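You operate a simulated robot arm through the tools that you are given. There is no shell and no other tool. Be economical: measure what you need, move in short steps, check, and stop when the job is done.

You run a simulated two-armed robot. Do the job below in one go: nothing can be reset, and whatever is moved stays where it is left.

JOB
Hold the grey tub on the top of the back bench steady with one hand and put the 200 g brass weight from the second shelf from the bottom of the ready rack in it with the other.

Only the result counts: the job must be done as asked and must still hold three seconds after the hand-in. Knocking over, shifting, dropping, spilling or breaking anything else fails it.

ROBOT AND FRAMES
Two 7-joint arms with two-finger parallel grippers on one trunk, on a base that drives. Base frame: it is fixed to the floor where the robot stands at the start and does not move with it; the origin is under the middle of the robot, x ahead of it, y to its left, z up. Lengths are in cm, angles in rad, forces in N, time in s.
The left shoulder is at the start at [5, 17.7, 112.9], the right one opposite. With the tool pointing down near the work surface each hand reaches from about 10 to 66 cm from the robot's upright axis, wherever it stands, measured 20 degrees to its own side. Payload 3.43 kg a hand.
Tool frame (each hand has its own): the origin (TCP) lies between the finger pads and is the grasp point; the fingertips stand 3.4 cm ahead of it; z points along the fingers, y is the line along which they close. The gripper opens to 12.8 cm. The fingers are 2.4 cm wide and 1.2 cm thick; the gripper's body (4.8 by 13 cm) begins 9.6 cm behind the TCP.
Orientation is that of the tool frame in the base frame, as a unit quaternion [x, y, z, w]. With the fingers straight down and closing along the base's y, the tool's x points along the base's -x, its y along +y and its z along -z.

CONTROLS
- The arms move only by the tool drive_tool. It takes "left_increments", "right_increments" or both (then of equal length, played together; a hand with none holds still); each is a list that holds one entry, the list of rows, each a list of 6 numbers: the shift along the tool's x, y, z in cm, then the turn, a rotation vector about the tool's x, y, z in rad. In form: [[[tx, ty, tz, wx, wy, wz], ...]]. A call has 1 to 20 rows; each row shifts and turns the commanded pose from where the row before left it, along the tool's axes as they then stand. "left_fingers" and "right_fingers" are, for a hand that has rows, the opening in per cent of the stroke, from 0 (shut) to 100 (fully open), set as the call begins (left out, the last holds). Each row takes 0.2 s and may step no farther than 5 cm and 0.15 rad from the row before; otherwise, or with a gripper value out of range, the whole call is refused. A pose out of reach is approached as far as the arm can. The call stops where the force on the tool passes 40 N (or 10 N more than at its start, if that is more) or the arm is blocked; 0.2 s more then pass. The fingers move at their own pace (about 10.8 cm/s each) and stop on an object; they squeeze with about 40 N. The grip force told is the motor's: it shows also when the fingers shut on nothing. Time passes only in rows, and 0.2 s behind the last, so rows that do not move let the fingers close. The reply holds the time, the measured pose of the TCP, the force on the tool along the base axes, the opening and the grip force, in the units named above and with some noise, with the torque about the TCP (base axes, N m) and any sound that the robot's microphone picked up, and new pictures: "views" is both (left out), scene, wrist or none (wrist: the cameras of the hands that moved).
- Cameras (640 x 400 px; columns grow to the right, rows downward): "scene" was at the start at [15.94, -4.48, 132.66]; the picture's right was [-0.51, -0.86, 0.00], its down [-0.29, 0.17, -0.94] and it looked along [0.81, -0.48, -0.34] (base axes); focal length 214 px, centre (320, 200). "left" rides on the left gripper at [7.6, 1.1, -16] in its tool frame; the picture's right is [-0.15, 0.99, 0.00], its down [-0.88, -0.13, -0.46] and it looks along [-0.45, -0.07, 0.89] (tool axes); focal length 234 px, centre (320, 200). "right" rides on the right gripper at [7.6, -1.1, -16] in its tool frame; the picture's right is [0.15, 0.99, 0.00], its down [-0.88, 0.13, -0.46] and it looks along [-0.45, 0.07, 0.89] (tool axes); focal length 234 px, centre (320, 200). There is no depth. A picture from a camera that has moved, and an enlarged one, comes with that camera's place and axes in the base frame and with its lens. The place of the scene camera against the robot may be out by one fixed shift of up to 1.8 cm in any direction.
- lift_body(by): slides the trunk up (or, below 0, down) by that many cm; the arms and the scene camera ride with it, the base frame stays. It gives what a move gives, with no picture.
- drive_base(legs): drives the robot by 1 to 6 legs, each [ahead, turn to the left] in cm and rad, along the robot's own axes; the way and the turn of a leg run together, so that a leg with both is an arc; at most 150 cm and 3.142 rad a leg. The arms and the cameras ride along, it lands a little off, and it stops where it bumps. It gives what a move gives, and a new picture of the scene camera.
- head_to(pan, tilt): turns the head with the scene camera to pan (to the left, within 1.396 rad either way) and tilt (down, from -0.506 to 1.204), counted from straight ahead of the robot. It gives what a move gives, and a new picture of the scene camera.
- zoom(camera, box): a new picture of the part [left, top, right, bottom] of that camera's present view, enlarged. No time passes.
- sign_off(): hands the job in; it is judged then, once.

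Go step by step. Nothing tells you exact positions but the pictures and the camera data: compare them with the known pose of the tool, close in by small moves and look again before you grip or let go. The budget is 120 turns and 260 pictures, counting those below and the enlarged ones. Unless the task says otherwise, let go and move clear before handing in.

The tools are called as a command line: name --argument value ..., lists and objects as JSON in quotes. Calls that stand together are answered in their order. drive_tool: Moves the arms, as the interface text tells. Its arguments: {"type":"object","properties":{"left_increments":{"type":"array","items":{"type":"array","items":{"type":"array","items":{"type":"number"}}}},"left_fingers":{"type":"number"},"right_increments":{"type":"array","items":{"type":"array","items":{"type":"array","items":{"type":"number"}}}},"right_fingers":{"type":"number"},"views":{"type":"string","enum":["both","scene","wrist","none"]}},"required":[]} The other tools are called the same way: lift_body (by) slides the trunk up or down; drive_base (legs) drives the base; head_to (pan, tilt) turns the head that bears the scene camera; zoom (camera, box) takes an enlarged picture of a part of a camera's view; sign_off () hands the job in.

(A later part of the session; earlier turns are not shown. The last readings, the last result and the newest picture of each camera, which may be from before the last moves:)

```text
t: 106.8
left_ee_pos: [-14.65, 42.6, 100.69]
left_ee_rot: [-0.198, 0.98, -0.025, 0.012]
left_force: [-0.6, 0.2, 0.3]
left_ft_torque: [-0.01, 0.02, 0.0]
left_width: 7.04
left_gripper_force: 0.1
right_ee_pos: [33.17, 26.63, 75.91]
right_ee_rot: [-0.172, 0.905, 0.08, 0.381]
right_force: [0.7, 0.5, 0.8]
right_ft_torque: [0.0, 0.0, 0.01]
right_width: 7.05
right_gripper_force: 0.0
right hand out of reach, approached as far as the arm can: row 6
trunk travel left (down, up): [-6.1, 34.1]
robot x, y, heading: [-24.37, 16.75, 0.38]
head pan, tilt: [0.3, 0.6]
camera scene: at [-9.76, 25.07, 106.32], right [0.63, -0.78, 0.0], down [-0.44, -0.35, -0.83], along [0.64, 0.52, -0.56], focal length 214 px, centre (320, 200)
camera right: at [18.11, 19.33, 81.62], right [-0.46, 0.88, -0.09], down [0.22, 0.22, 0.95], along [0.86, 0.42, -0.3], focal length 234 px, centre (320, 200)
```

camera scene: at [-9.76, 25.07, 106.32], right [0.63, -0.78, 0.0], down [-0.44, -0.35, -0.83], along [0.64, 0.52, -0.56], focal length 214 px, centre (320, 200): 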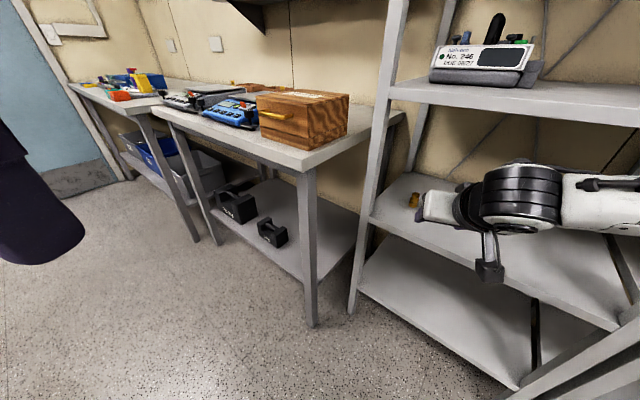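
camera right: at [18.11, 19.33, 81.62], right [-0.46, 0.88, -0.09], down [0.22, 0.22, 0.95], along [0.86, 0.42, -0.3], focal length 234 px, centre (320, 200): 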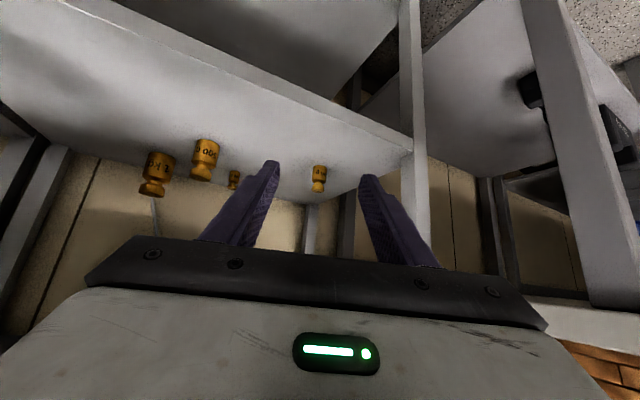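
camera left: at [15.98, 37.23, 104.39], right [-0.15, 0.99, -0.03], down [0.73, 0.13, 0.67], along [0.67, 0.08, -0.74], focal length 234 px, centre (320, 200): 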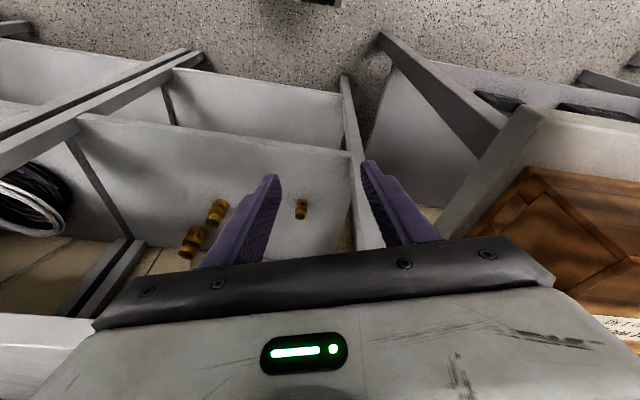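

The hand is well lined up with the weight. I lower the trunk the rest and look at where the right elbow lies.

lift_body --by -5.5

head_to --pan -0.6 --tilt 0.6

```text
t: 107.8
left_ee_pos: [-14.68, 42.59, 95.27]
left_ee_rot: [-0.199, 0.98, -0.025, 0.011]
left_force: [0.0, 0.1, 0.4]
left_ft_torque: [-0.01, 0.0, 0.01]
left_width: 7.05
left_gripper_force: 0.1
right_ee_pos: [32.99, 26.66, 70.43]
right_ee_rot: [-0.172, 0.905, 0.079, 0.38]
right_force: [0.4, 0.9, -0.4]
right_ft_torque: [-0.01, -0.02, 0.0]
right_width: 7.04
right_gripper_force: 0.1
trunk travel left (down, up): [-0.6, 39.6]
robot x, y, heading: [-24.41, 16.15, 0.379]
head pan, tilt: [0.3, 0.6]
```

```text
t: 109.0
left_ee_pos: [-14.62, 42.71, 95.1]
left_ee_rot: [-0.199, 0.98, -0.025, 0.012]
left_force: [0.1, 0.5, -0.3]
left_ft_torque: [0.01, 0.01, -0.01]
left_width: 7.04
left_gripper_force: 0.0
right_ee_pos: [33.09, 26.59, 70.55]
right_ee_rot: [-0.172, 0.906, 0.079, 0.38]
right_force: [-0.1, -0.5, 1.0]
right_ft_torque: [0.02, 0.01, -0.01]
right_width: 7.04
right_gripper_force: 0.0
trunk travel left (down, up): [-0.6, 39.6]
robot x, y, heading: [-24.11, 16.82, 0.373]
head pan, tilt: [-0.6, 0.6]
camera scene: at [-8.04, 17.58, 100.82], right [-0.22, -0.97, 0.0], down [-0.55, 0.13, -0.83], along [0.8, -0.18, -0.56], focal length 214 px, centre (320, 200)
```

scene: 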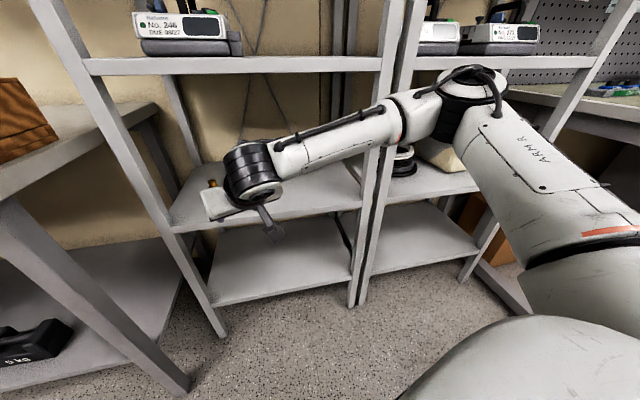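

The elbow points right at about z 97, so I drive in only 10 cm and do the rest by extending the arm.

drive_base --legs '[[10, 0]]'

```text
t: 110.1
left_ee_pos: [-5.32, 46.32, 95.1]
left_ee_rot: [-0.198, 0.98, -0.025, 0.012]
left_force: [0.3, 0.1, -0.5]
left_ft_torque: [-0.03, -0.01, -0.01]
left_width: 7.03
left_gripper_force: 0.0
right_ee_pos: [42.53, 30.12, 70.54]
right_ee_rot: [-0.171, 0.906, 0.078, 0.38]
right_force: [-0.2, -0.1, -0.9]
right_ft_torque: [0.03, 0.01, -0.02]
right_width: 7.05
right_gripper_force: 0.1
trunk travel left (down, up): [-0.6, 39.6]
robot x, y, heading: [-14.76, 20.08, 0.369]
head pan, tilt: [-0.6, 0.6]
camera scene: at [1.22, 21.17, 100.82], right [-0.23, -0.97, 0.0], down [-0.55, 0.13, -0.83], along [0.8, -0.19, -0.56], focal length 214 px, centre (320, 200)
```

scene: 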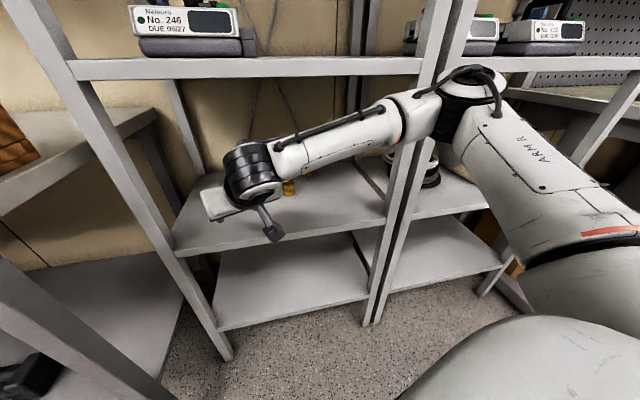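

Now I extend the arm toward the weight and look through the wrist camera.

drive_tool --right_increments '[[[-1.29, 0.21, 2.18, 0, 0, 0], [-1.29, 0.21, 2.18, 0, 0, 0], [-1.29, 0.21, 2.18, 0, 0, 0], [-1.29, 0.21, 2.18, 0, 0, 0], [-1.29, 0.21, 2.18, 0, 0, 0]]]' --views "both"

```text
t: 111.3
left_ee_pos: [-5.25, 46.25, 95.33]
left_ee_rot: [-0.197, 0.98, -0.025, 0.013]
left_force: [-0.2, 0.4, 0.4]
left_ft_torque: [0.0, -0.01, -0.03]
left_width: 7.03
left_gripper_force: 0.0
right_ee_pos: [52.0, 28.55, 69.37]
right_ee_rot: [-0.172, 0.905, 0.079, 0.381]
right_force: [0.1, 0.0, -0.6]
right_ft_torque: [0.01, -0.01, 0.02]
right_width: 7.06
right_gripper_force: 0.0
right hand out of reach, approached as far as the arm can: row 1, 2, 3, 4, 5
trunk travel left (down, up): [-0.6, 39.6]
robot x, y, heading: [-14.96, 20.16, 0.373]
head pan, tilt: [-0.6, 0.6]
camera scene: at [1.22, 21.17, 100.82], right [-0.23, -0.97, 0.0], down [-0.55, 0.13, -0.83], along [0.8, -0.19, -0.56], focal length 214 px, centre (320, 200)
camera right: at [36.96, 21.24, 75.16], right [-0.46, 0.88, -0.09], down [0.22, 0.22, 0.95], along [0.86, 0.42, -0.3], focal length 234 px, centre (320, 200)
```

scene: 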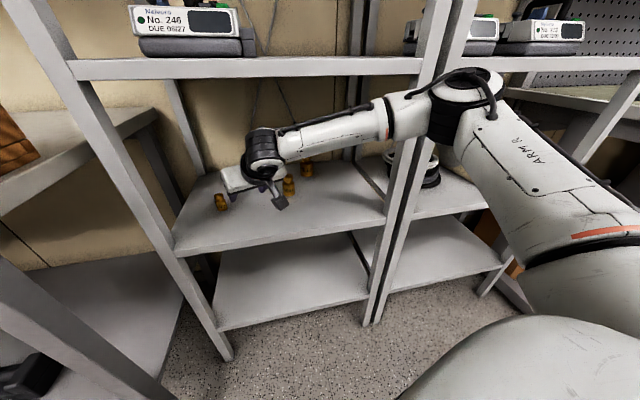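
right: 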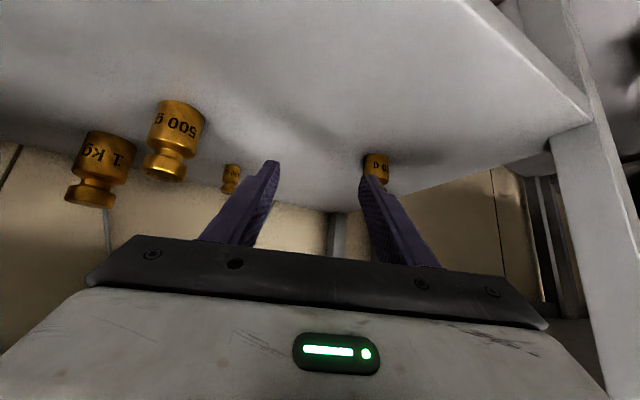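

The right hand can't reach that far to the left from here. I withdraw straight, shift the base about 13 cm to the left in free space, and come in again at a slightly smaller heading.

drive_base --legs '[[-25, 0], [0, -1.085], [-13.7, 0], [0, 1.035]]'

head_to --pan 0.1 --tilt 0.5

```text
t: 119.5
left_ee_pos: [-37.6, 45.95, 95.06]
left_ee_rot: [-0.174, 0.984, -0.025, 0.012]
left_force: [-0.2, -0.1, -0.3]
left_ft_torque: [0.02, 0.01, 0.02]
left_width: 7.03
left_gripper_force: 0.1
right_ee_pos: [18.68, 25.53, 69.55]
right_ee_rot: [-0.15, 0.909, 0.071, 0.382]
right_force: [-0.8, -0.4, 0.0]
right_ft_torque: [0.03, -0.02, 0.01]
right_width: 7.07
right_gripper_force: 0.1
trunk travel left (down, up): [-0.6, 39.6]
robot x, y, heading: [-48.38, 20.64, 0.326]
head pan, tilt: [-0.6, 0.6]
camera scene: at [-32.27, 20.58, 100.82], right [-0.27, -0.96, 0.0], down [-0.54, 0.15, -0.83], along [0.79, -0.22, -0.56], focal length 214 px, centre (320, 200)
```

scene: 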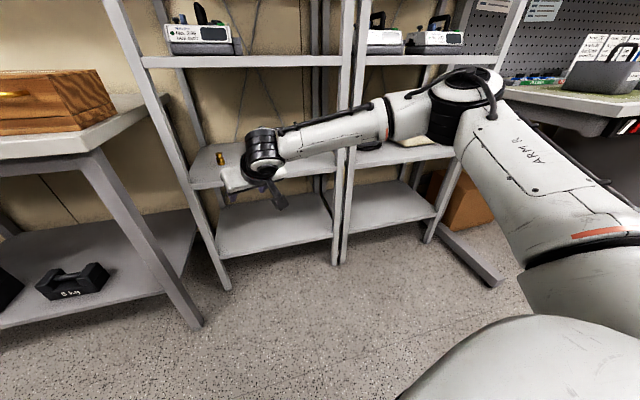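

```text
t: 120.5
left_ee_pos: [-37.55, 45.82, 95.19]
left_ee_rot: [-0.174, 0.984, -0.025, 0.012]
left_force: [0.5, -0.1, 1.0]
left_ft_torque: [-0.02, 0.02, 0.0]
left_width: 7.05
left_gripper_force: 0.0
right_ee_pos: [18.81, 25.54, 69.45]
right_ee_rot: [-0.151, 0.909, 0.07, 0.382]
right_force: [0.2, 0.2, -0.1]
right_ft_torque: [0.01, 0.0, -0.01]
right_width: 7.06
right_gripper_force: 0.0
trunk travel left (down, up): [-0.6, 39.6]
robot x, y, heading: [-47.91, 20.65, 0.329]
head pan, tilt: [0.099, 0.499]
camera scene: at [-32.49, 26.72, 101.72], right [0.41, -0.91, 0.0], down [-0.44, -0.2, -0.88], along [0.8, 0.36, -0.48], focal length 214 px, centre (320, 200)
```

scene: 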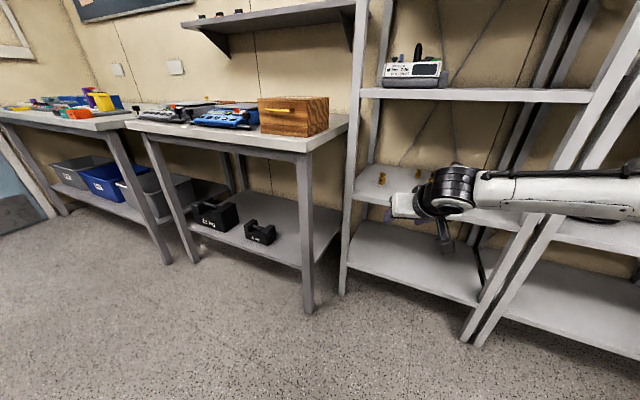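

Now the hand points right at the weight (about 41 cm ahead). I drive in 34 cm.

drive_base --legs '[[34, 0]]'

zoom --camera "right" --box '[160, 60, 480, 260]'

```text
t: 122.7
left_ee_pos: [-5.61, 56.81, 95.18]
left_ee_rot: [-0.176, 0.984, -0.025, 0.011]
left_force: [0.0, 0.7, -0.3]
left_ft_torque: [0.04, 0.01, -0.03]
left_width: 7.06
left_gripper_force: 0.1
right_ee_pos: [50.86, 36.56, 69.47]
right_ee_rot: [-0.151, 0.909, 0.071, 0.382]
right_force: [-0.8, -0.5, -1.1]
right_ft_torque: [-0.01, 0.0, 0.01]
right_width: 7.03
right_gripper_force: 0.1
trunk travel left (down, up): [-0.6, 39.6]
robot x, y, heading: [-16.1, 31.25, 0.332]
head pan, tilt: [0.099, 0.499]
camera scene: at [-0.44, 37.67, 101.72], right [0.42, -0.91, 0.0], down [-0.44, -0.2, -0.88], along [0.8, 0.36, -0.48], focal length 214 px, centre (320, 200)
```

scene: 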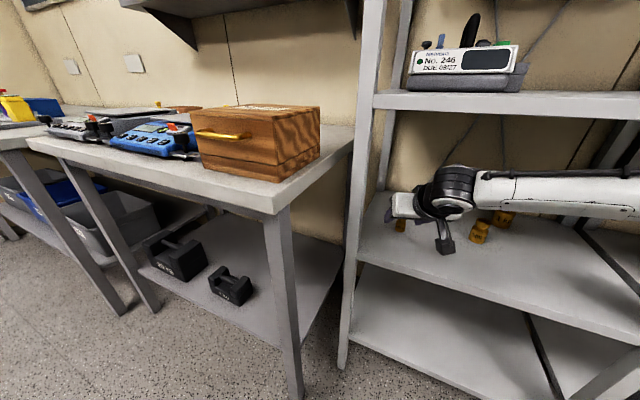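

```text
2.00 times, centred on (320, 160) of right
camera zoom: at [35.49, 30.01, 75.19], right [-0.42, 0.9, -0.09], down [0.23, 0.21, 0.95], along [0.88, 0.38, -0.3], focal length 468 px, centre (320, 280)
```

zoom: 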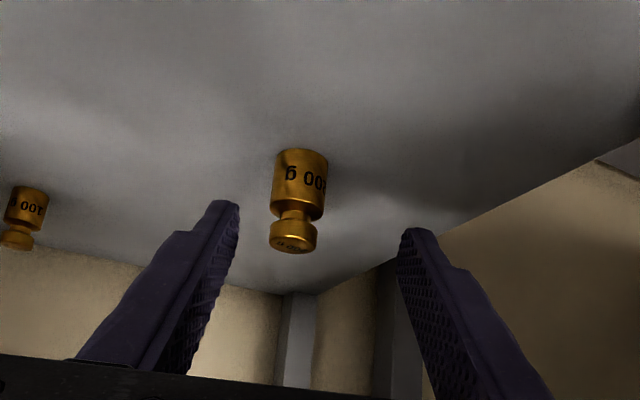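

The weight sits between the fingers' lanes, at about [57.3, 37.7], centre height 63.3. I advance two-thirds and check.

drive_tool --right_increments '[[[-0.15, -0.19, 1.26, 0, 0, 0], [-0.15, -0.19, 1.26, 0, 0, 0], [-0.15, -0.19, 1.26, 0, 0, 0], [-0.15, -0.19, 1.26, 0, 0, 0]]]' --views "wrist"

zoom --camera "right" --box '[220, 100, 420, 225]'

```text
t: 123.7
left_ee_pos: [-5.62, 56.89, 95.16]
left_ee_rot: [-0.175, 0.984, -0.026, 0.012]
left_force: [0.6, 0.3, -0.2]
left_ft_torque: [-0.05, 0.01, 0.02]
left_width: 7.05
left_gripper_force: 0.1
right_ee_pos: [53.65, 34.64, 67.22]
right_ee_rot: [-0.152, 0.909, 0.072, 0.382]
right_force: [0.3, 0.2, 0.1]
right_ft_torque: [0.03, 0.01, 0.0]
right_width: 7.06
right_gripper_force: 0.1
right hand out of reach, approached as far as the arm can: row 1, 2, 3, 4
trunk travel left (down, up): [-0.6, 39.6]
robot x, y, heading: [-16.56, 31.91, 0.325]
head pan, tilt: [0.099, 0.499]
camera right: at [38.37, 28.07, 72.89], right [-0.43, 0.9, -0.09], down [0.23, 0.2, 0.95], along [0.87, 0.38, -0.3], focal length 234 px, centre (320, 200)
```

right: 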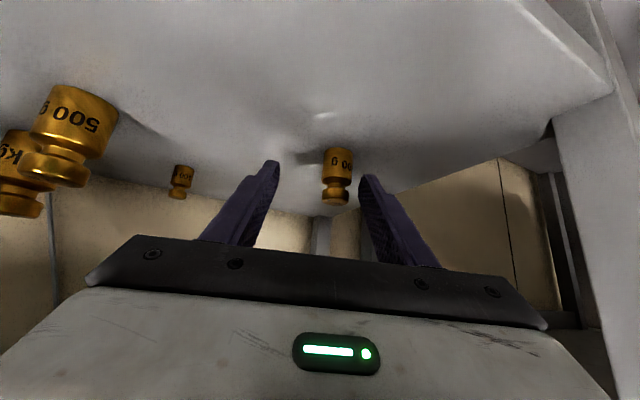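

```text
3.20 times, centred on (320, 162) of right
camera zoom: at [38.37, 28.07, 72.89], right [-0.43, 0.9, -0.09], down [0.23, 0.2, 0.95], along [0.87, 0.38, -0.3], focal length 749 px, centre (320, 320)
```

zoom: 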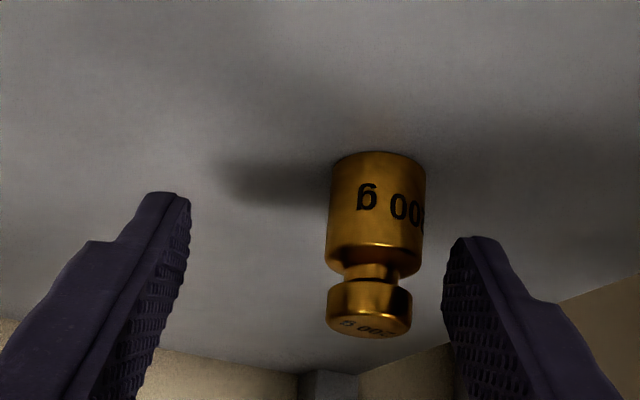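

The arm is at the limit of this posture and slid to the right. I turn the hand's yaw a little to the left, which should free the reach, and watch.

drive_tool --right_increments '[[[0, 0, -0.5, -0.0716, 0.001, -0.07], [0, 0, -0.5, -0.0716, 0.001, -0.07], [0, 0, 0, -0.0716, 0.001, -0.07]]]' --views "wrist"

```text
t: 124.5
left_ee_pos: [-5.75, 56.85, 95.22]
left_ee_rot: [-0.175, 0.984, -0.026, 0.012]
left_force: [0.1, -0.4, 0.1]
left_ft_torque: [0.02, -0.01, 0.01]
left_width: 7.05
left_gripper_force: 0.1
right_ee_pos: [52.99, 34.39, 68.01]
right_ee_rot: [-0.287, 0.876, 0.128, 0.366]
right_force: [0.0, -0.3, -0.5]
right_ft_torque: [-0.01, -0.03, 0.01]
right_width: 7.07
right_gripper_force: 0.1
trunk travel left (down, up): [-0.6, 39.6]
robot x, y, heading: [-16.24, 31.31, 0.33]
head pan, tilt: [0.099, 0.499]
camera right: at [40.32, 23.58, 73.67], right [-0.67, 0.73, -0.09], down [0.16, 0.27, 0.95], along [0.72, 0.62, -0.3], focal length 234 px, centre (320, 200)
```

right: 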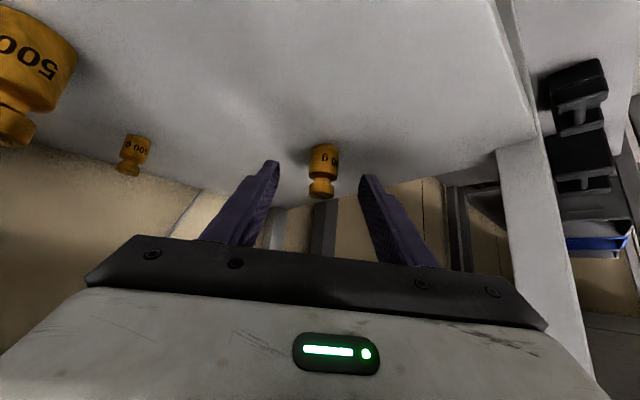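

That freed it. I advance in small steps, checking.

drive_tool --right_increments '[[[-0.33, 0.06, 1.49, 0, 0, 0], [-0.33, 0.06, 1.49, 0, 0, 0]]]' --views "wrist"

```text
t: 125.1
left_ee_pos: [-5.8, 56.83, 95.15]
left_ee_rot: [-0.177, 0.984, -0.026, 0.011]
left_force: [0.3, -0.1, 0.1]
left_ft_torque: [-0.03, 0.03, 0.0]
left_width: 7.04
left_gripper_force: 0.0
right_ee_pos: [54.97, 36.04, 66.32]
right_ee_rot: [-0.286, 0.876, 0.128, 0.367]
right_force: [-0.4, 0.5, 0.3]
right_ft_torque: [-0.04, 0.02, -0.06]
right_width: 7.05
right_gripper_force: 0.0
trunk travel left (down, up): [-0.6, 39.6]
robot x, y, heading: [-16.32, 31.29, 0.334]
head pan, tilt: [0.099, 0.499]
camera right: at [42.25, 25.21, 71.95], right [-0.67, 0.74, -0.09], down [0.16, 0.27, 0.95], along [0.72, 0.62, -0.3], focal length 234 px, centre (320, 200)
```

right: 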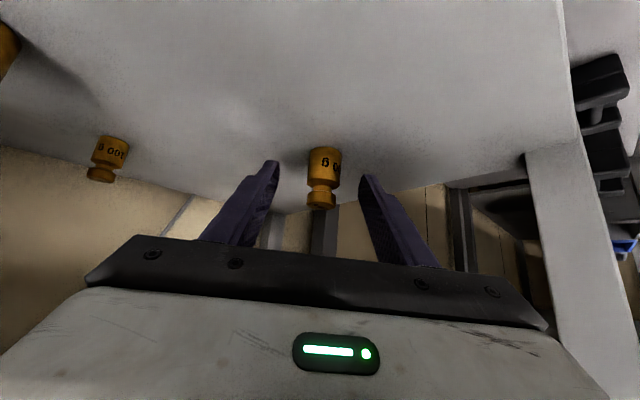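

Aligned. Two more steps to the grasp point.

drive_tool --right_increments '[[[-0.33, 0.1, 1.49, 0, 0, 0], [-0.35, 0.1, 1.49, 0, 0, 0]]]' --views "wrist"

zoom --camera "right" --box '[220, 110, 420, 235]'

```text
t: 125.7
left_ee_pos: [-5.7, 56.82, 95.2]
left_ee_rot: [-0.176, 0.984, -0.026, 0.013]
left_force: [0.4, 0.5, -0.6]
left_ft_torque: [0.01, 0.0, 0.01]
left_width: 7.09
left_gripper_force: 0.1
right_ee_pos: [55.22, 36.22, 66.06]
right_ee_rot: [-0.287, 0.875, 0.127, 0.368]
right_force: [0.6, 0.1, -0.3]
right_ft_torque: [0.02, 0.0, 0.04]
right_width: 7.04
right_gripper_force: 0.0
right hand out of reach, approached as far as the arm can: row 1, 2
trunk travel left (down, up): [-0.6, 39.6]
robot x, y, heading: [-16.34, 31.24, 0.33]
head pan, tilt: [0.099, 0.499]
camera right: at [42.53, 25.37, 71.73], right [-0.67, 0.74, -0.09], down [0.16, 0.27, 0.95], along [0.72, 0.62, -0.3], focal length 234 px, centre (320, 200)
```

right: 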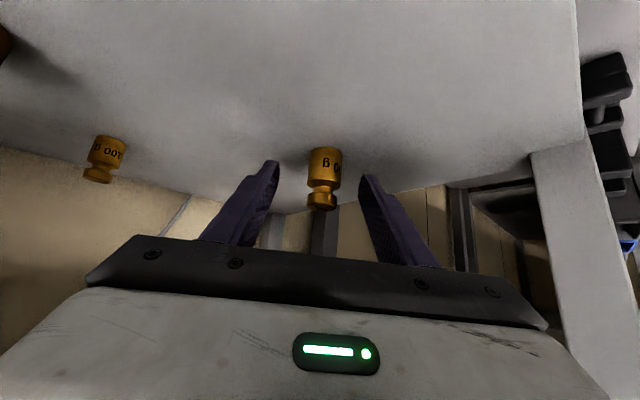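

```text
3.20 times, centred on (320, 172) of right
camera zoom: at [42.53, 25.37, 71.73], right [-0.67, 0.74, -0.09], down [0.16, 0.27, 0.95], along [0.72, 0.62, -0.3], focal length 749 px, centre (320, 288)
```

zoom: 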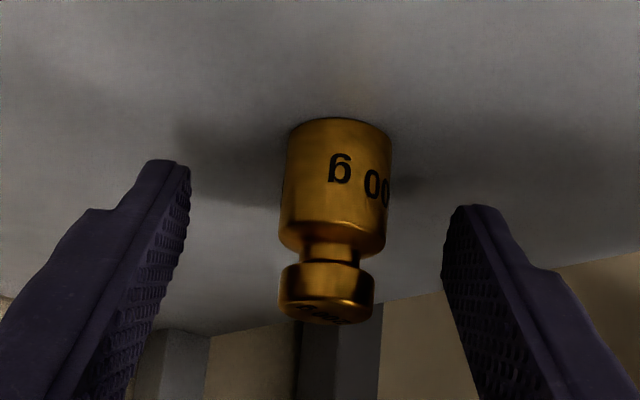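

The arm is at full stretch, so I pull the hand back a little, move the base 6 cm nearer, and approach again.

drive_tool --right_increments '[[[0.3, 0, -2.5, 0, 0, 0], [0.3, 0, -2.5, 0, 0, 0]]]' --views "none"

drive_base --legs '[[6, 0]]'

zoom --camera "right" --box '[0, 0, 640, 400]'

```text
t: 126.3
left_ee_pos: [-5.66, 56.99, 95.2]
left_ee_rot: [-0.176, 0.984, -0.025, 0.012]
left_force: [-0.4, -0.3, -0.4]
left_ft_torque: [-0.02, 0.0, -0.03]
left_width: 7.04
left_gripper_force: 0.1
right_ee_pos: [51.73, 34.02, 69.15]
right_ee_rot: [-0.286, 0.876, 0.126, 0.367]
right_force: [-0.4, 0.1, 0.1]
right_ft_torque: [0.02, 0.0, 0.02]
right_width: 7.04
right_gripper_force: 0.0
trunk travel left (down, up): [-0.6, 39.6]
robot x, y, heading: [-16.26, 31.39, 0.333]
head pan, tilt: [0.099, 0.499]
```

```text
t: 127.3
left_ee_pos: [0.05, 58.65, 95.21]
left_ee_rot: [-0.176, 0.984, -0.025, 0.011]
left_force: [-0.5, 0.1, 0.0]
left_ft_torque: [0.01, -0.01, 0.02]
left_width: 7.04
left_gripper_force: 0.1
right_ee_pos: [57.58, 35.87, 69.06]
right_ee_rot: [-0.285, 0.876, 0.127, 0.367]
right_force: [-0.4, -0.3, 0.3]
right_ft_torque: [0.0, -0.01, -0.01]
right_width: 7.02
right_gripper_force: 0.1
trunk travel left (down, up): [-0.6, 39.6]
robot x, y, heading: [-10.67, 33.09, 0.331]
head pan, tilt: [0.099, 0.499]
camera scene: at [5.26, 39.6, 101.72], right [0.41, -0.91, 0.0], down [-0.44, -0.2, -0.88], along [0.8, 0.36, -0.48], focal length 214 px, centre (320, 200)
```

scene: 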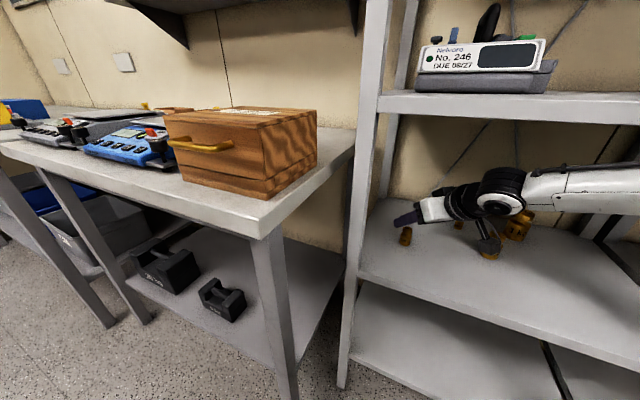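

```text
1.00 times, centred on (320, 200) of right (not enlarged: the box is as wide or as high as the picture)
camera zoom: at [44.93, 24.92, 74.78], right [-0.67, 0.74, -0.09], down [0.16, 0.27, 0.95], along [0.72, 0.62, -0.3], focal length 234 px, centre (320, 200)
```

zoom: 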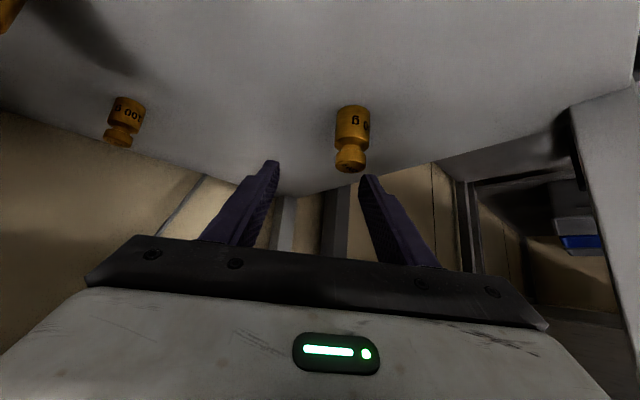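

I first centre the hand sideways above the weight's height, then look.

drive_tool --right_increments '[[[0, 0, -1.5, 0, 0, 0], [0, 1, -0.5, 0, 0, 0], [0, 1, 0, 0, 0, 0], [0.67, 0, 1.3, 0, 0, 0]]]' --views "wrist"

```text
t: 128.3
left_ee_pos: [0.09, 58.74, 95.32]
left_ee_rot: [-0.176, 0.984, -0.026, 0.012]
left_force: [0.2, -0.1, -0.2]
left_ft_torque: [-0.02, -0.03, -0.02]
left_width: 7.06
left_gripper_force: 0.1
right_ee_pos: [55.53, 36.87, 69.06]
right_ee_rot: [-0.286, 0.876, 0.128, 0.367]
right_force: [0.9, 0.8, 0.3]
right_ft_torque: [-0.03, 0.0, 0.0]
right_width: 7.04
right_gripper_force: 0.2
trunk travel left (down, up): [-0.6, 39.6]
robot x, y, heading: [-10.61, 33.23, 0.326]
head pan, tilt: [0.099, 0.499]
camera right: at [42.89, 25.98, 74.82], right [-0.67, 0.74, -0.09], down [0.16, 0.27, 0.95], along [0.72, 0.62, -0.3], focal length 234 px, centre (320, 200)
```

right: 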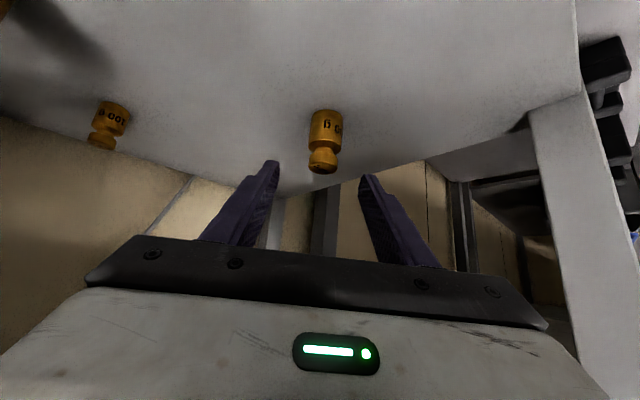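

Centred. I go down to the grasp point.

drive_tool --right_increments '[[[0.67, 0, 1.34, 0, 0, 0], [0.67, 0, 1.34, 0, 0, 0], [0.67, 0, 1.34, 0, 0, 0]]]' --views "wrist"

zoom --camera "right" --box '[220, 110, 420, 235]'

```text
t: 129.1
left_ee_pos: [-0.09, 58.74, 95.31]
left_ee_rot: [-0.174, 0.984, -0.025, 0.013]
left_force: [0.1, 0.0, 0.0]
left_ft_torque: [0.0, -0.01, 0.0]
left_width: 7.05
left_gripper_force: 0.1
right_ee_pos: [56.59, 37.79, 65.29]
right_ee_rot: [-0.286, 0.875, 0.128, 0.37]
right_force: [-11.1, -7.8, 13.5]
right_ft_torque: [-0.54, -0.19, -0.4]
right_width: 7.03
right_gripper_force: 0.0
trunk travel left (down, up): [-0.6, 39.6]
robot x, y, heading: [-10.54, 33.27, 0.33]
head pan, tilt: [0.099, 0.499]
camera right: at [43.94, 26.85, 70.84], right [-0.67, 0.74, -0.09], down [0.16, 0.26, 0.95], along [0.73, 0.62, -0.29], focal length 234 px, centre (320, 200)
```

right: 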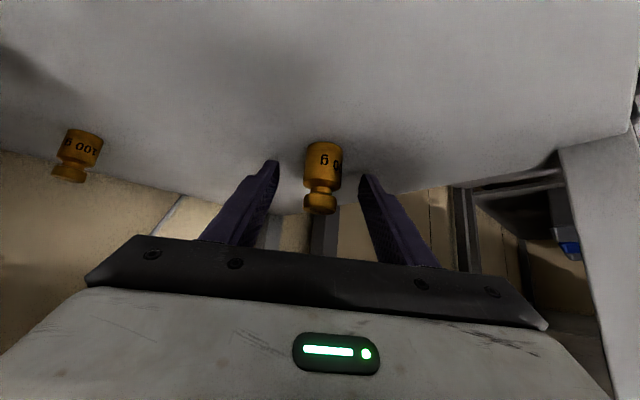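

```text
3.20 times, centred on (320, 172) of right
camera zoom: at [43.94, 26.85, 70.84], right [-0.67, 0.74, -0.09], down [0.16, 0.26, 0.95], along [0.73, 0.62, -0.29], focal length 749 px, centre (320, 288)
```

zoom: 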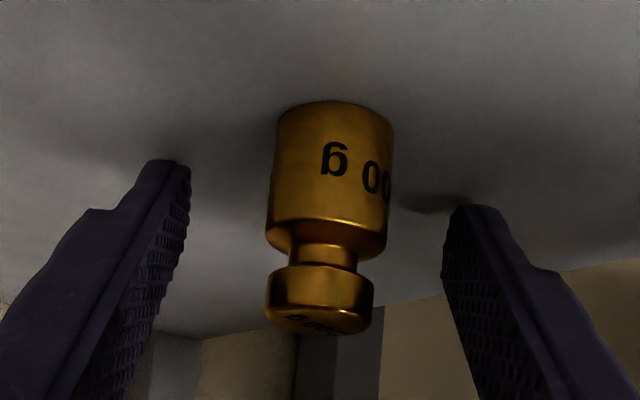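

The fingertips just touch the shelf, and the weight sits between the pads. I rise 0.5 cm and close.

drive_tool --right_increments '[[[-0.4, 0, -0.3, 0, 0, 0]]]' --views "none"

drive_tool --right_increments '[[[0, 0, 0, 0, 0, 0], [0, 0, 0, 0, 0, 0], [0, 0, 0, 0, 0, 0], [0, 0, 0, 0, 0, 0]]]' --right_fingers 0 --views "wrist"

zoom --camera "right" --box '[220, 110, 420, 235]'

```text
t: 129.5
left_ee_pos: [-0.01, 58.77, 95.12]
left_ee_rot: [-0.175, 0.984, -0.026, 0.011]
left_force: [-0.1, -0.2, -0.1]
left_ft_torque: [-0.01, -0.03, 0.01]
left_width: 7.02
left_gripper_force: 0.0
right_ee_pos: [56.76, 37.87, 65.17]
right_ee_rot: [-0.286, 0.876, 0.127, 0.367]
right_force: [-0.1, 0.2, -0.3]
right_ft_torque: [-0.01, 0.01, -0.01]
right_width: 7.05
right_gripper_force: 0.1
trunk travel left (down, up): [-0.6, 39.6]
robot x, y, heading: [-10.38, 33.03, 0.327]
head pan, tilt: [0.099, 0.499]
```

```text
t: 130.5
left_ee_pos: [0.1, 58.74, 95.13]
left_ee_rot: [-0.176, 0.984, -0.025, 0.012]
left_force: [-0.2, 0.7, -1.0]
left_ft_torque: [-0.02, 0.0, 0.01]
left_width: 7.05
left_gripper_force: 0.0
right_ee_pos: [56.65, 37.89, 65.4]
right_ee_rot: [-0.286, 0.876, 0.128, 0.367]
right_force: [-0.4, -0.2, 0.4]
right_ft_torque: [-0.01, -0.01, 0.01]
right_width: 2.71
right_gripper_force: 39.9
trunk travel left (down, up): [-0.6, 39.6]
robot x, y, heading: [-10.34, 33.33, 0.327]
head pan, tilt: [0.099, 0.499]
camera right: at [44.12, 26.94, 71.03], right [-0.67, 0.74, -0.09], down [0.16, 0.27, 0.95], along [0.72, 0.62, -0.3], focal length 234 px, centre (320, 200)
```

right: 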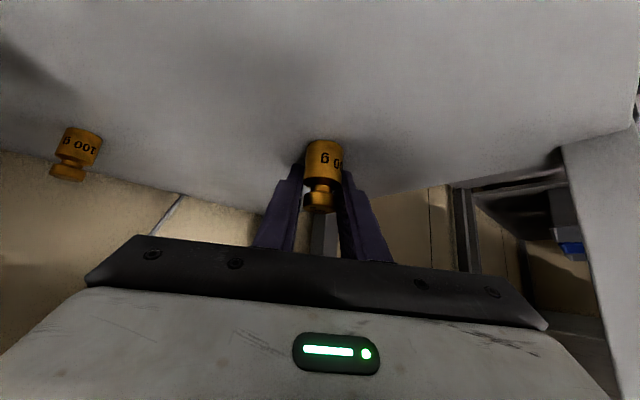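

```text
3.20 times, centred on (320, 172) of right
camera zoom: at [44.12, 26.94, 71.03], right [-0.67, 0.74, -0.09], down [0.16, 0.27, 0.95], along [0.72, 0.62, -0.3], focal length 749 px, centre (320, 288)
```

zoom: 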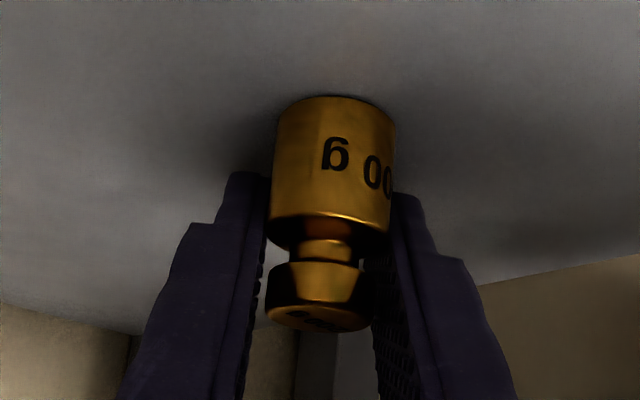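

Gripped at 2.7 cm width. I lift 4 cm with the trunk and back out straight.

lift_body --by 4

drive_base --legs '[[-40, 0]]'

zoom --camera "right" --box '[0, 0, 640, 400]'

```text
t: 131.3
left_ee_pos: [0.22, 58.76, 99.1]
left_ee_rot: [-0.176, 0.984, -0.026, 0.012]
left_force: [0.0, -0.4, 0.4]
left_ft_torque: [0.0, 0.02, 0.01]
left_width: 7.04
left_gripper_force: 0.1
right_ee_pos: [56.85, 37.89, 69.32]
right_ee_rot: [-0.285, 0.876, 0.126, 0.367]
right_force: [0.2, 1.1, -1.5]
right_ft_torque: [0.0, -0.03, -0.01]
right_width: 2.69
right_gripper_force: 39.8
trunk travel left (down, up): [-4.6, 35.6]
robot x, y, heading: [-10.65, 33.09, 0.326]
head pan, tilt: [0.099, 0.499]
```

```text
t: 133.8
left_ee_pos: [-38.03, 45.71, 99.23]
left_ee_rot: [-0.178, 0.984, -0.026, 0.012]
left_force: [-0.2, 0.3, -0.1]
left_ft_torque: [0.01, 0.01, -0.03]
left_width: 7.02
left_gripper_force: 0.1
right_ee_pos: [18.63, 25.01, 69.39]
right_ee_rot: [-0.287, 0.875, 0.128, 0.367]
right_force: [0.2, 0.4, -1.6]
right_ft_torque: [0.02, 0.02, -0.02]
right_width: 2.7
right_gripper_force: 39.8
trunk travel left (down, up): [-4.6, 35.6]
robot x, y, heading: [-48.54, 19.73, 0.331]
head pan, tilt: [0.099, 0.499]
camera scene: at [-32.88, 26.59, 105.72], right [0.42, -0.91, 0.0], down [-0.43, -0.2, -0.88], along [0.8, 0.37, -0.48], focal length 214 px, centre (320, 200)
```

scene: 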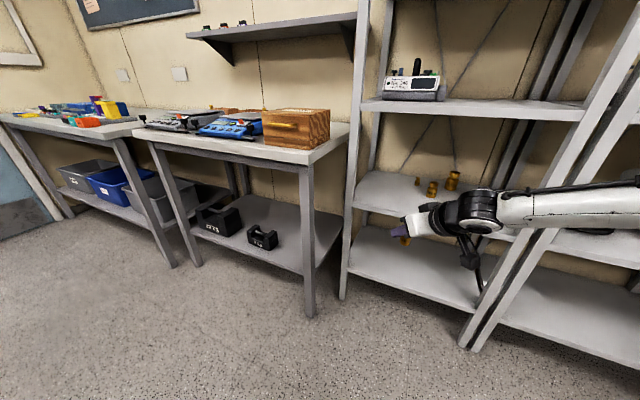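

```text
1.00 times, centred on (320, 200) of right (not enlarged: the box is as wide or as high as the picture)
camera zoom: at [6.01, 14.06, 75.04], right [-0.67, 0.73, -0.09], down [0.16, 0.27, 0.95], along [0.72, 0.63, -0.3], focal length 234 px, centre (320, 200)
```

zoom: 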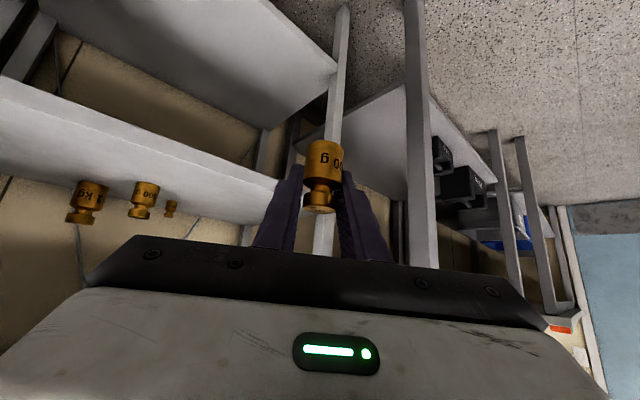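

The weight is held, and the other three stand as before. I raise the trunk and fold the right hand back to pointing down, near the body.

lift_body --by 26

drive_tool --right_increments '[[[2.1, 0, -2.1, 0, 0.131, 0], [2.39, 0, -1.8, 0, 0.131, 0], [2.6, 0, -1.5, 0, 0.131, 0], [2.77, 0, -1.14, 0, 0.131, 0], [2.9, 0, -0.77, 0, 0.131, 0], [2.97, 0, -0.39, 0, 0.131, 0], [3, 0, 0, 0, 0, 0.1], [3, -1, 0, 0, 0, 0.1], [3, -1, 0, 0, 0, 0.1], [3, -1, 0, 0, 0, 0], [3, -1, 0, 0, 0, 0]]]' --views "both"

```text
t: 136.5
left_ee_pos: [-38.09, 45.68, 125.16]
left_ee_rot: [-0.177, 0.984, -0.025, 0.012]
left_force: [0.1, 0.5, 0.3]
left_ft_torque: [0.01, 0.0, 0.01]
left_width: 7.04
left_gripper_force: 0.0
right_ee_pos: [18.65, 25.04, 95.31]
right_ee_rot: [-0.288, 0.875, 0.128, 0.367]
right_force: [0.0, 1.2, -1.1]
right_ft_torque: [0.0, -0.02, 0.02]
right_width: 2.7
right_gripper_force: 39.7
trunk travel left (down, up): [-30.6, 9.6]
robot x, y, heading: [-48.63, 20.38, 0.336]
head pan, tilt: [0.099, 0.499]
```

```text
t: 138.9
left_ee_pos: [-38.08, 45.62, 125.2]
left_ee_rot: [-0.177, 0.984, -0.025, 0.012]
left_force: [0.4, 0.0, 0.3]
left_ft_torque: [0.01, 0.02, -0.01]
left_width: 7.05
left_gripper_force: 0.1
right_ee_pos: [-7.75, 4.02, 94.85]
right_ee_rot: [-0.168, 0.986, 0.009, 0.003]
right_force: [0.0, 0.9, -2.4]
right_ft_torque: [0.0, -0.04, 0.01]
right_width: 2.68
right_gripper_force: 39.3
trunk travel left (down, up): [-30.6, 9.6]
robot x, y, heading: [-48.84, 20.27, 0.339]
head pan, tilt: [0.099, 0.499]
camera scene: at [-32.92, 26.53, 131.73], right [0.42, -0.91, 0.0], down [-0.43, -0.2, -0.88], along [0.8, 0.37, -0.48], focal length 214 px, centre (320, 200)
camera right: at [-14.45, 0.19, 110.77], right [-0.47, 0.88, 0.01], down [0.79, 0.41, 0.47], along [0.41, 0.23, -0.89], focal length 234 px, centre (320, 200)
```

scene: 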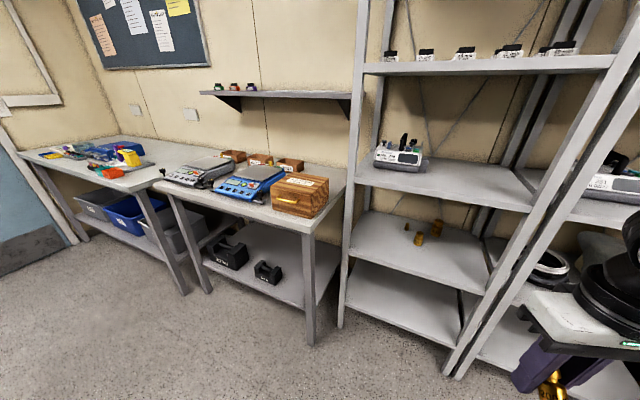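
right: 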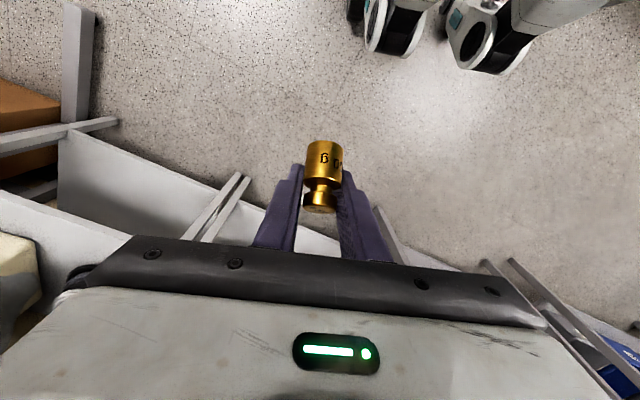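

Now I drive over to the mat bench: turn right and go along the free aisle.

drive_base --legs '[[0, -1.8], [110, 0]]'

head_to --pan 1.3 --tilt 0.5

```text
t: 148.9
left_ee_pos: [-13.33, -105.14, 125.17]
left_ee_rot: [0.656, 0.754, -0.026, -0.013]
left_force: [-0.1, 0.0, -0.1]
left_ft_torque: [0.02, 0.06, 0.01]
left_width: 7.06
left_gripper_force: 0.2
right_ee_pos: [-60.39, -125.98, 94.96]
right_ee_rot: [0.663, 0.748, 0.003, 0.008]
right_force: [0.2, -0.9, -1.9]
right_ft_torque: [-0.04, 0.01, -0.01]
right_width: 2.68
right_gripper_force: 39.9
trunk travel left (down, up): [-30.6, 9.6]
robot x, y, heading: [-35.8, -89.16, -1.459]
head pan, tilt: [0.099, 0.499]
camera scene: at [-32.17, -104.9, 131.72], right [-0.98, -0.21, 0.0], down [-0.1, 0.47, -0.88], along [0.18, -0.86, -0.48], focal length 214 px, centre (320, 200)
```

scene: 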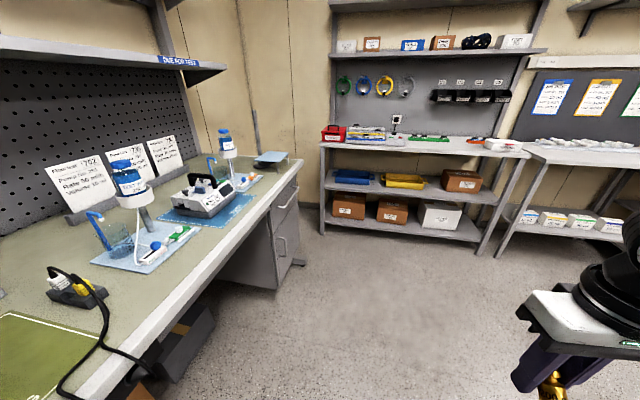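

```text
t: 150.3
left_ee_pos: [-13.1, -105.18, 125.1]
left_ee_rot: [0.657, 0.753, -0.025, -0.012]
left_force: [-0.1, 0.3, -0.5]
left_ft_torque: [-0.01, 0.0, -0.03]
left_width: 7.02
left_gripper_force: 0.1
right_ee_pos: [-60.4, -125.92, 94.92]
right_ee_rot: [0.663, 0.748, 0.004, 0.007]
right_force: [0.2, 0.6, -1.2]
right_ft_torque: [-0.01, 0.0, 0.01]
right_width: 2.69
right_gripper_force: 39.6
trunk travel left (down, up): [-30.6, 9.6]
robot x, y, heading: [-35.35, -89.56, -1.458]
head pan, tilt: [1.3, 0.499]
camera scene: at [-25.1, -97.42, 131.72], right [-0.16, -0.99, 0.0], down [-0.47, 0.08, -0.88], along [0.87, -0.14, -0.48], focal length 214 px, centre (320, 200)
```

scene: 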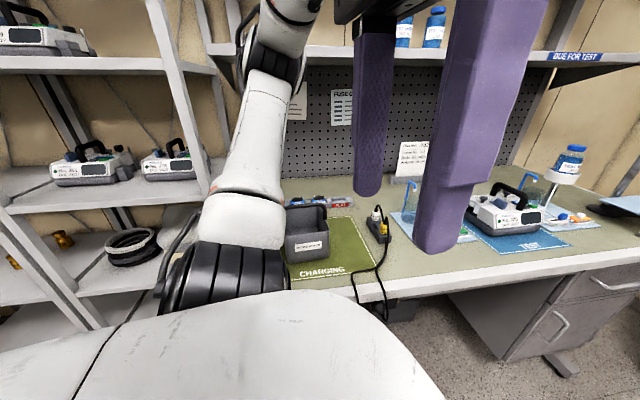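

The tub stands on the CHARGING mat at about [25, -102], bench edge at x≈9, top z≈86. I move on a little and turn to face it.

drive_base --legs '[[11, 0], [0, 1.458]]'

head_to --pan 0.0 --tilt 0.6

zoom --camera "scene" --box '[200, 80, 440, 230]'

```text
t: 155.1
left_ee_pos: [-16.86, -79.24, 125.19]
left_ee_rot: [-0.027, 0.999, -0.028, 0.007]
left_force: [-0.4, -0.3, -0.5]
left_ft_torque: [0.01, 0.02, -0.01]
left_width: 7.06
left_gripper_force: 0.0
right_ee_pos: [-0.22, -127.99, 94.85]
right_ee_rot: [-0.019, 1.0, 0.008, 0.003]
right_force: [0.3, 1.3, -1.8]
right_ft_torque: [0.0, -0.04, 0.01]
right_width: 2.69
right_gripper_force: 39.4
trunk travel left (down, up): [-30.6, 9.6]
robot x, y, heading: [-34.35, -100.9, 0.031]
head pan, tilt: [1.3, 0.499]
camera scene: at [-24.43, -91.08, 131.72], right [0.97, -0.24, 0.0], down [-0.11, -0.46, -0.88], along [0.21, 0.85, -0.48], focal length 214 px, centre (320, 200)
```

scene: 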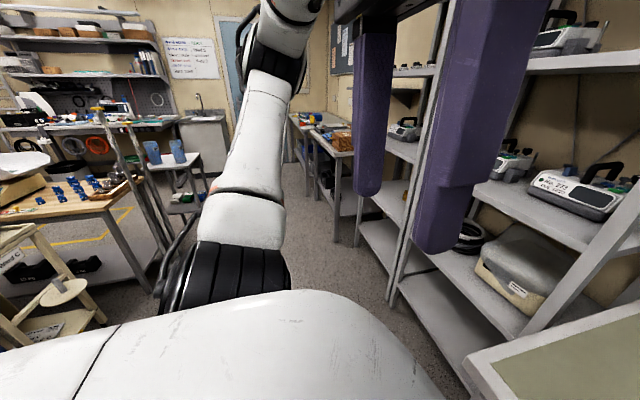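

```text
t: 156.6
left_ee_pos: [-16.9, -79.18, 125.18]
left_ee_rot: [-0.028, 0.999, -0.027, 0.007]
left_force: [-0.1, 0.0, -0.6]
left_ft_torque: [0.01, 0.0, 0.01]
left_width: 7.04
left_gripper_force: 0.0
right_ee_pos: [-0.08, -128.03, 94.84]
right_ee_rot: [-0.018, 1.0, 0.008, 0.003]
right_force: [-1.0, 0.4, -2.4]
right_ft_torque: [0.01, -0.01, -0.01]
right_width: 2.67
right_gripper_force: 40.2
trunk travel left (down, up): [-30.6, 9.6]
robot x, y, heading: [-34.24, -100.67, 0.027]
head pan, tilt: [0.0, 0.6]
camera scene: at [-17.77, -99.65, 130.81], right [0.03, -1.0, 0.0], down [-0.56, -0.02, -0.83], along [0.82, 0.03, -0.56], focal length 214 px, centre (320, 200)
```

scene: 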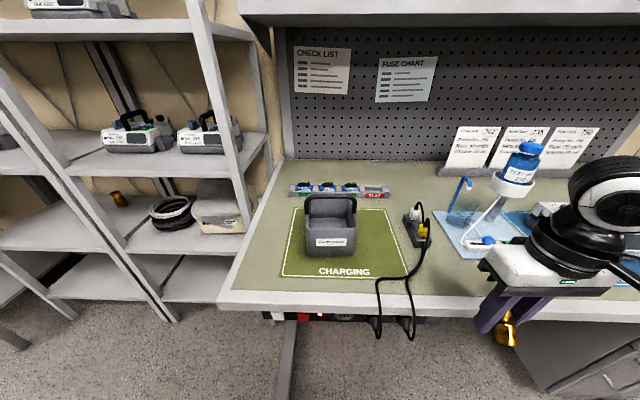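

```text
2.67 times, centred on (320, 155) of scene
camera zoom: at [-17.77, -99.65, 130.81], right [0.03, -1.0, 0.0], down [-0.56, -0.02, -0.83], along [0.82, 0.03, -0.56], focal length 572 px, centre (320, 320)
```

zoom: 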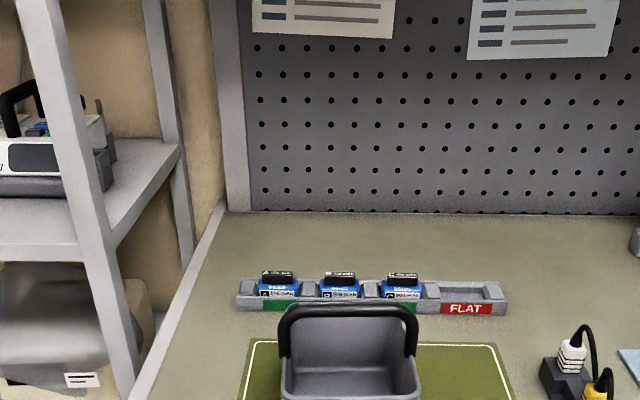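

zoom --camera "scene" --box '[256, 170, 400, 290]'

```text
3.33 times, centred on (328, 230) of scene
camera zoom: at [-17.77, -99.65, 130.81], right [0.03, -1.0, 0.0], down [-0.56, -0.02, -0.83], along [0.82, 0.03, -0.56], focal length 715 px, centre (293, 100)
```

zoom: 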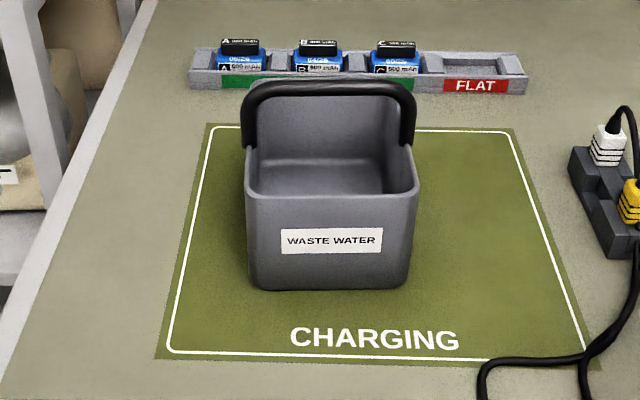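

The tub is a "WASTE WATER" tub with an upright bail handle: rim about z 96, x 21–37, y -95 to -107.5. I raise the right hand clear of the cables and move the base closer.

drive_tool --right_increments '[[[0, 0, -3, 0, 0, 0], [0, 0, -3, 0, 0, 0], [0, 0, -3, 0, 0, 0], [0, 0, -3, 0, 0, 0], [0, 0, -3, 0, 0, 0], [0, 0, -3, 0, 0, 0]]]' --views "none"

drive_base --legs '[[11, -0.02]]'

zoom --camera "scene" --box '[220, 200, 440, 380]'

```text
t: 158.0
left_ee_pos: [-16.77, -79.25, 125.23]
left_ee_rot: [-0.028, 0.999, -0.027, 0.007]
left_force: [-1.0, 0.6, -0.9]
left_ft_torque: [-0.01, 0.02, -0.04]
left_width: 7.03
left_gripper_force: 0.0
right_ee_pos: [-0.36, -128.38, 112.89]
right_ee_rot: [-0.019, 1.0, 0.008, 0.003]
right_force: [-0.5, 0.3, -2.3]
right_ft_torque: [-0.02, -0.06, 0.01]
right_width: 2.68
right_gripper_force: 40.4
trunk travel left (down, up): [-30.6, 9.6]
robot x, y, heading: [-34.19, -100.43, 0.027]
head pan, tilt: [0.0, 0.6]
```

```text
t: 159.2
left_ee_pos: [-5.53, -79.33, 125.09]
left_ee_rot: [-0.017, 0.999, -0.027, 0.006]
left_force: [0.2, -0.5, -0.2]
left_ft_torque: [0.02, 0.05, 0.0]
left_width: 7.06
left_gripper_force: 0.0
right_ee_pos: [10.11, -128.93, 112.85]
right_ee_rot: [-0.009, 1.0, 0.007, 0.004]
right_force: [-0.7, 0.1, -1.3]
right_ft_torque: [0.0, 0.01, -0.01]
right_width: 2.7
right_gripper_force: 39.7
trunk travel left (down, up): [-30.6, 9.6]
robot x, y, heading: [-23.61, -100.0, 0.007]
head pan, tilt: [0.0, 0.6]
camera scene: at [-6.74, -99.75, 130.8], right [0.01, -1.0, 0.0], down [-0.57, -0.01, -0.82], along [0.82, 0.01, -0.57], focal length 214 px, centre (320, 200)
```

scene: 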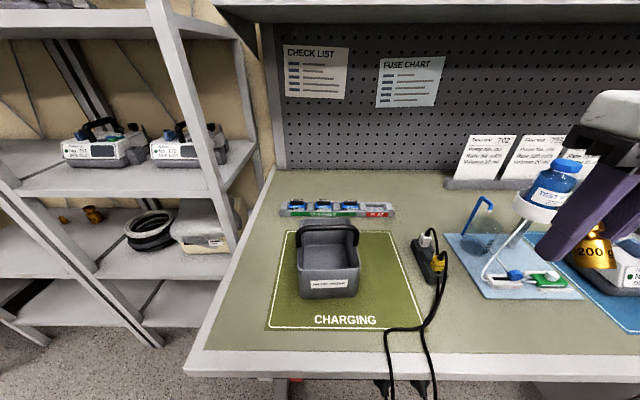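

```text
2.22 times, centred on (330, 290) of scene
camera zoom: at [-6.74, -99.75, 130.8], right [0.01, -1.0, 0.0], down [-0.57, -0.01, -0.82], along [0.82, 0.01, -0.57], focal length 477 px, centre (298, 0)
```

zoom: 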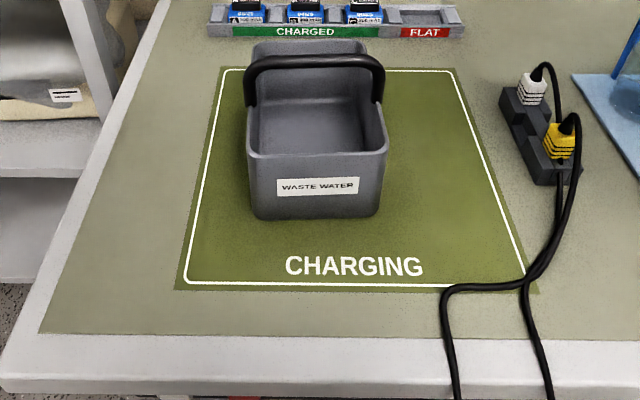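

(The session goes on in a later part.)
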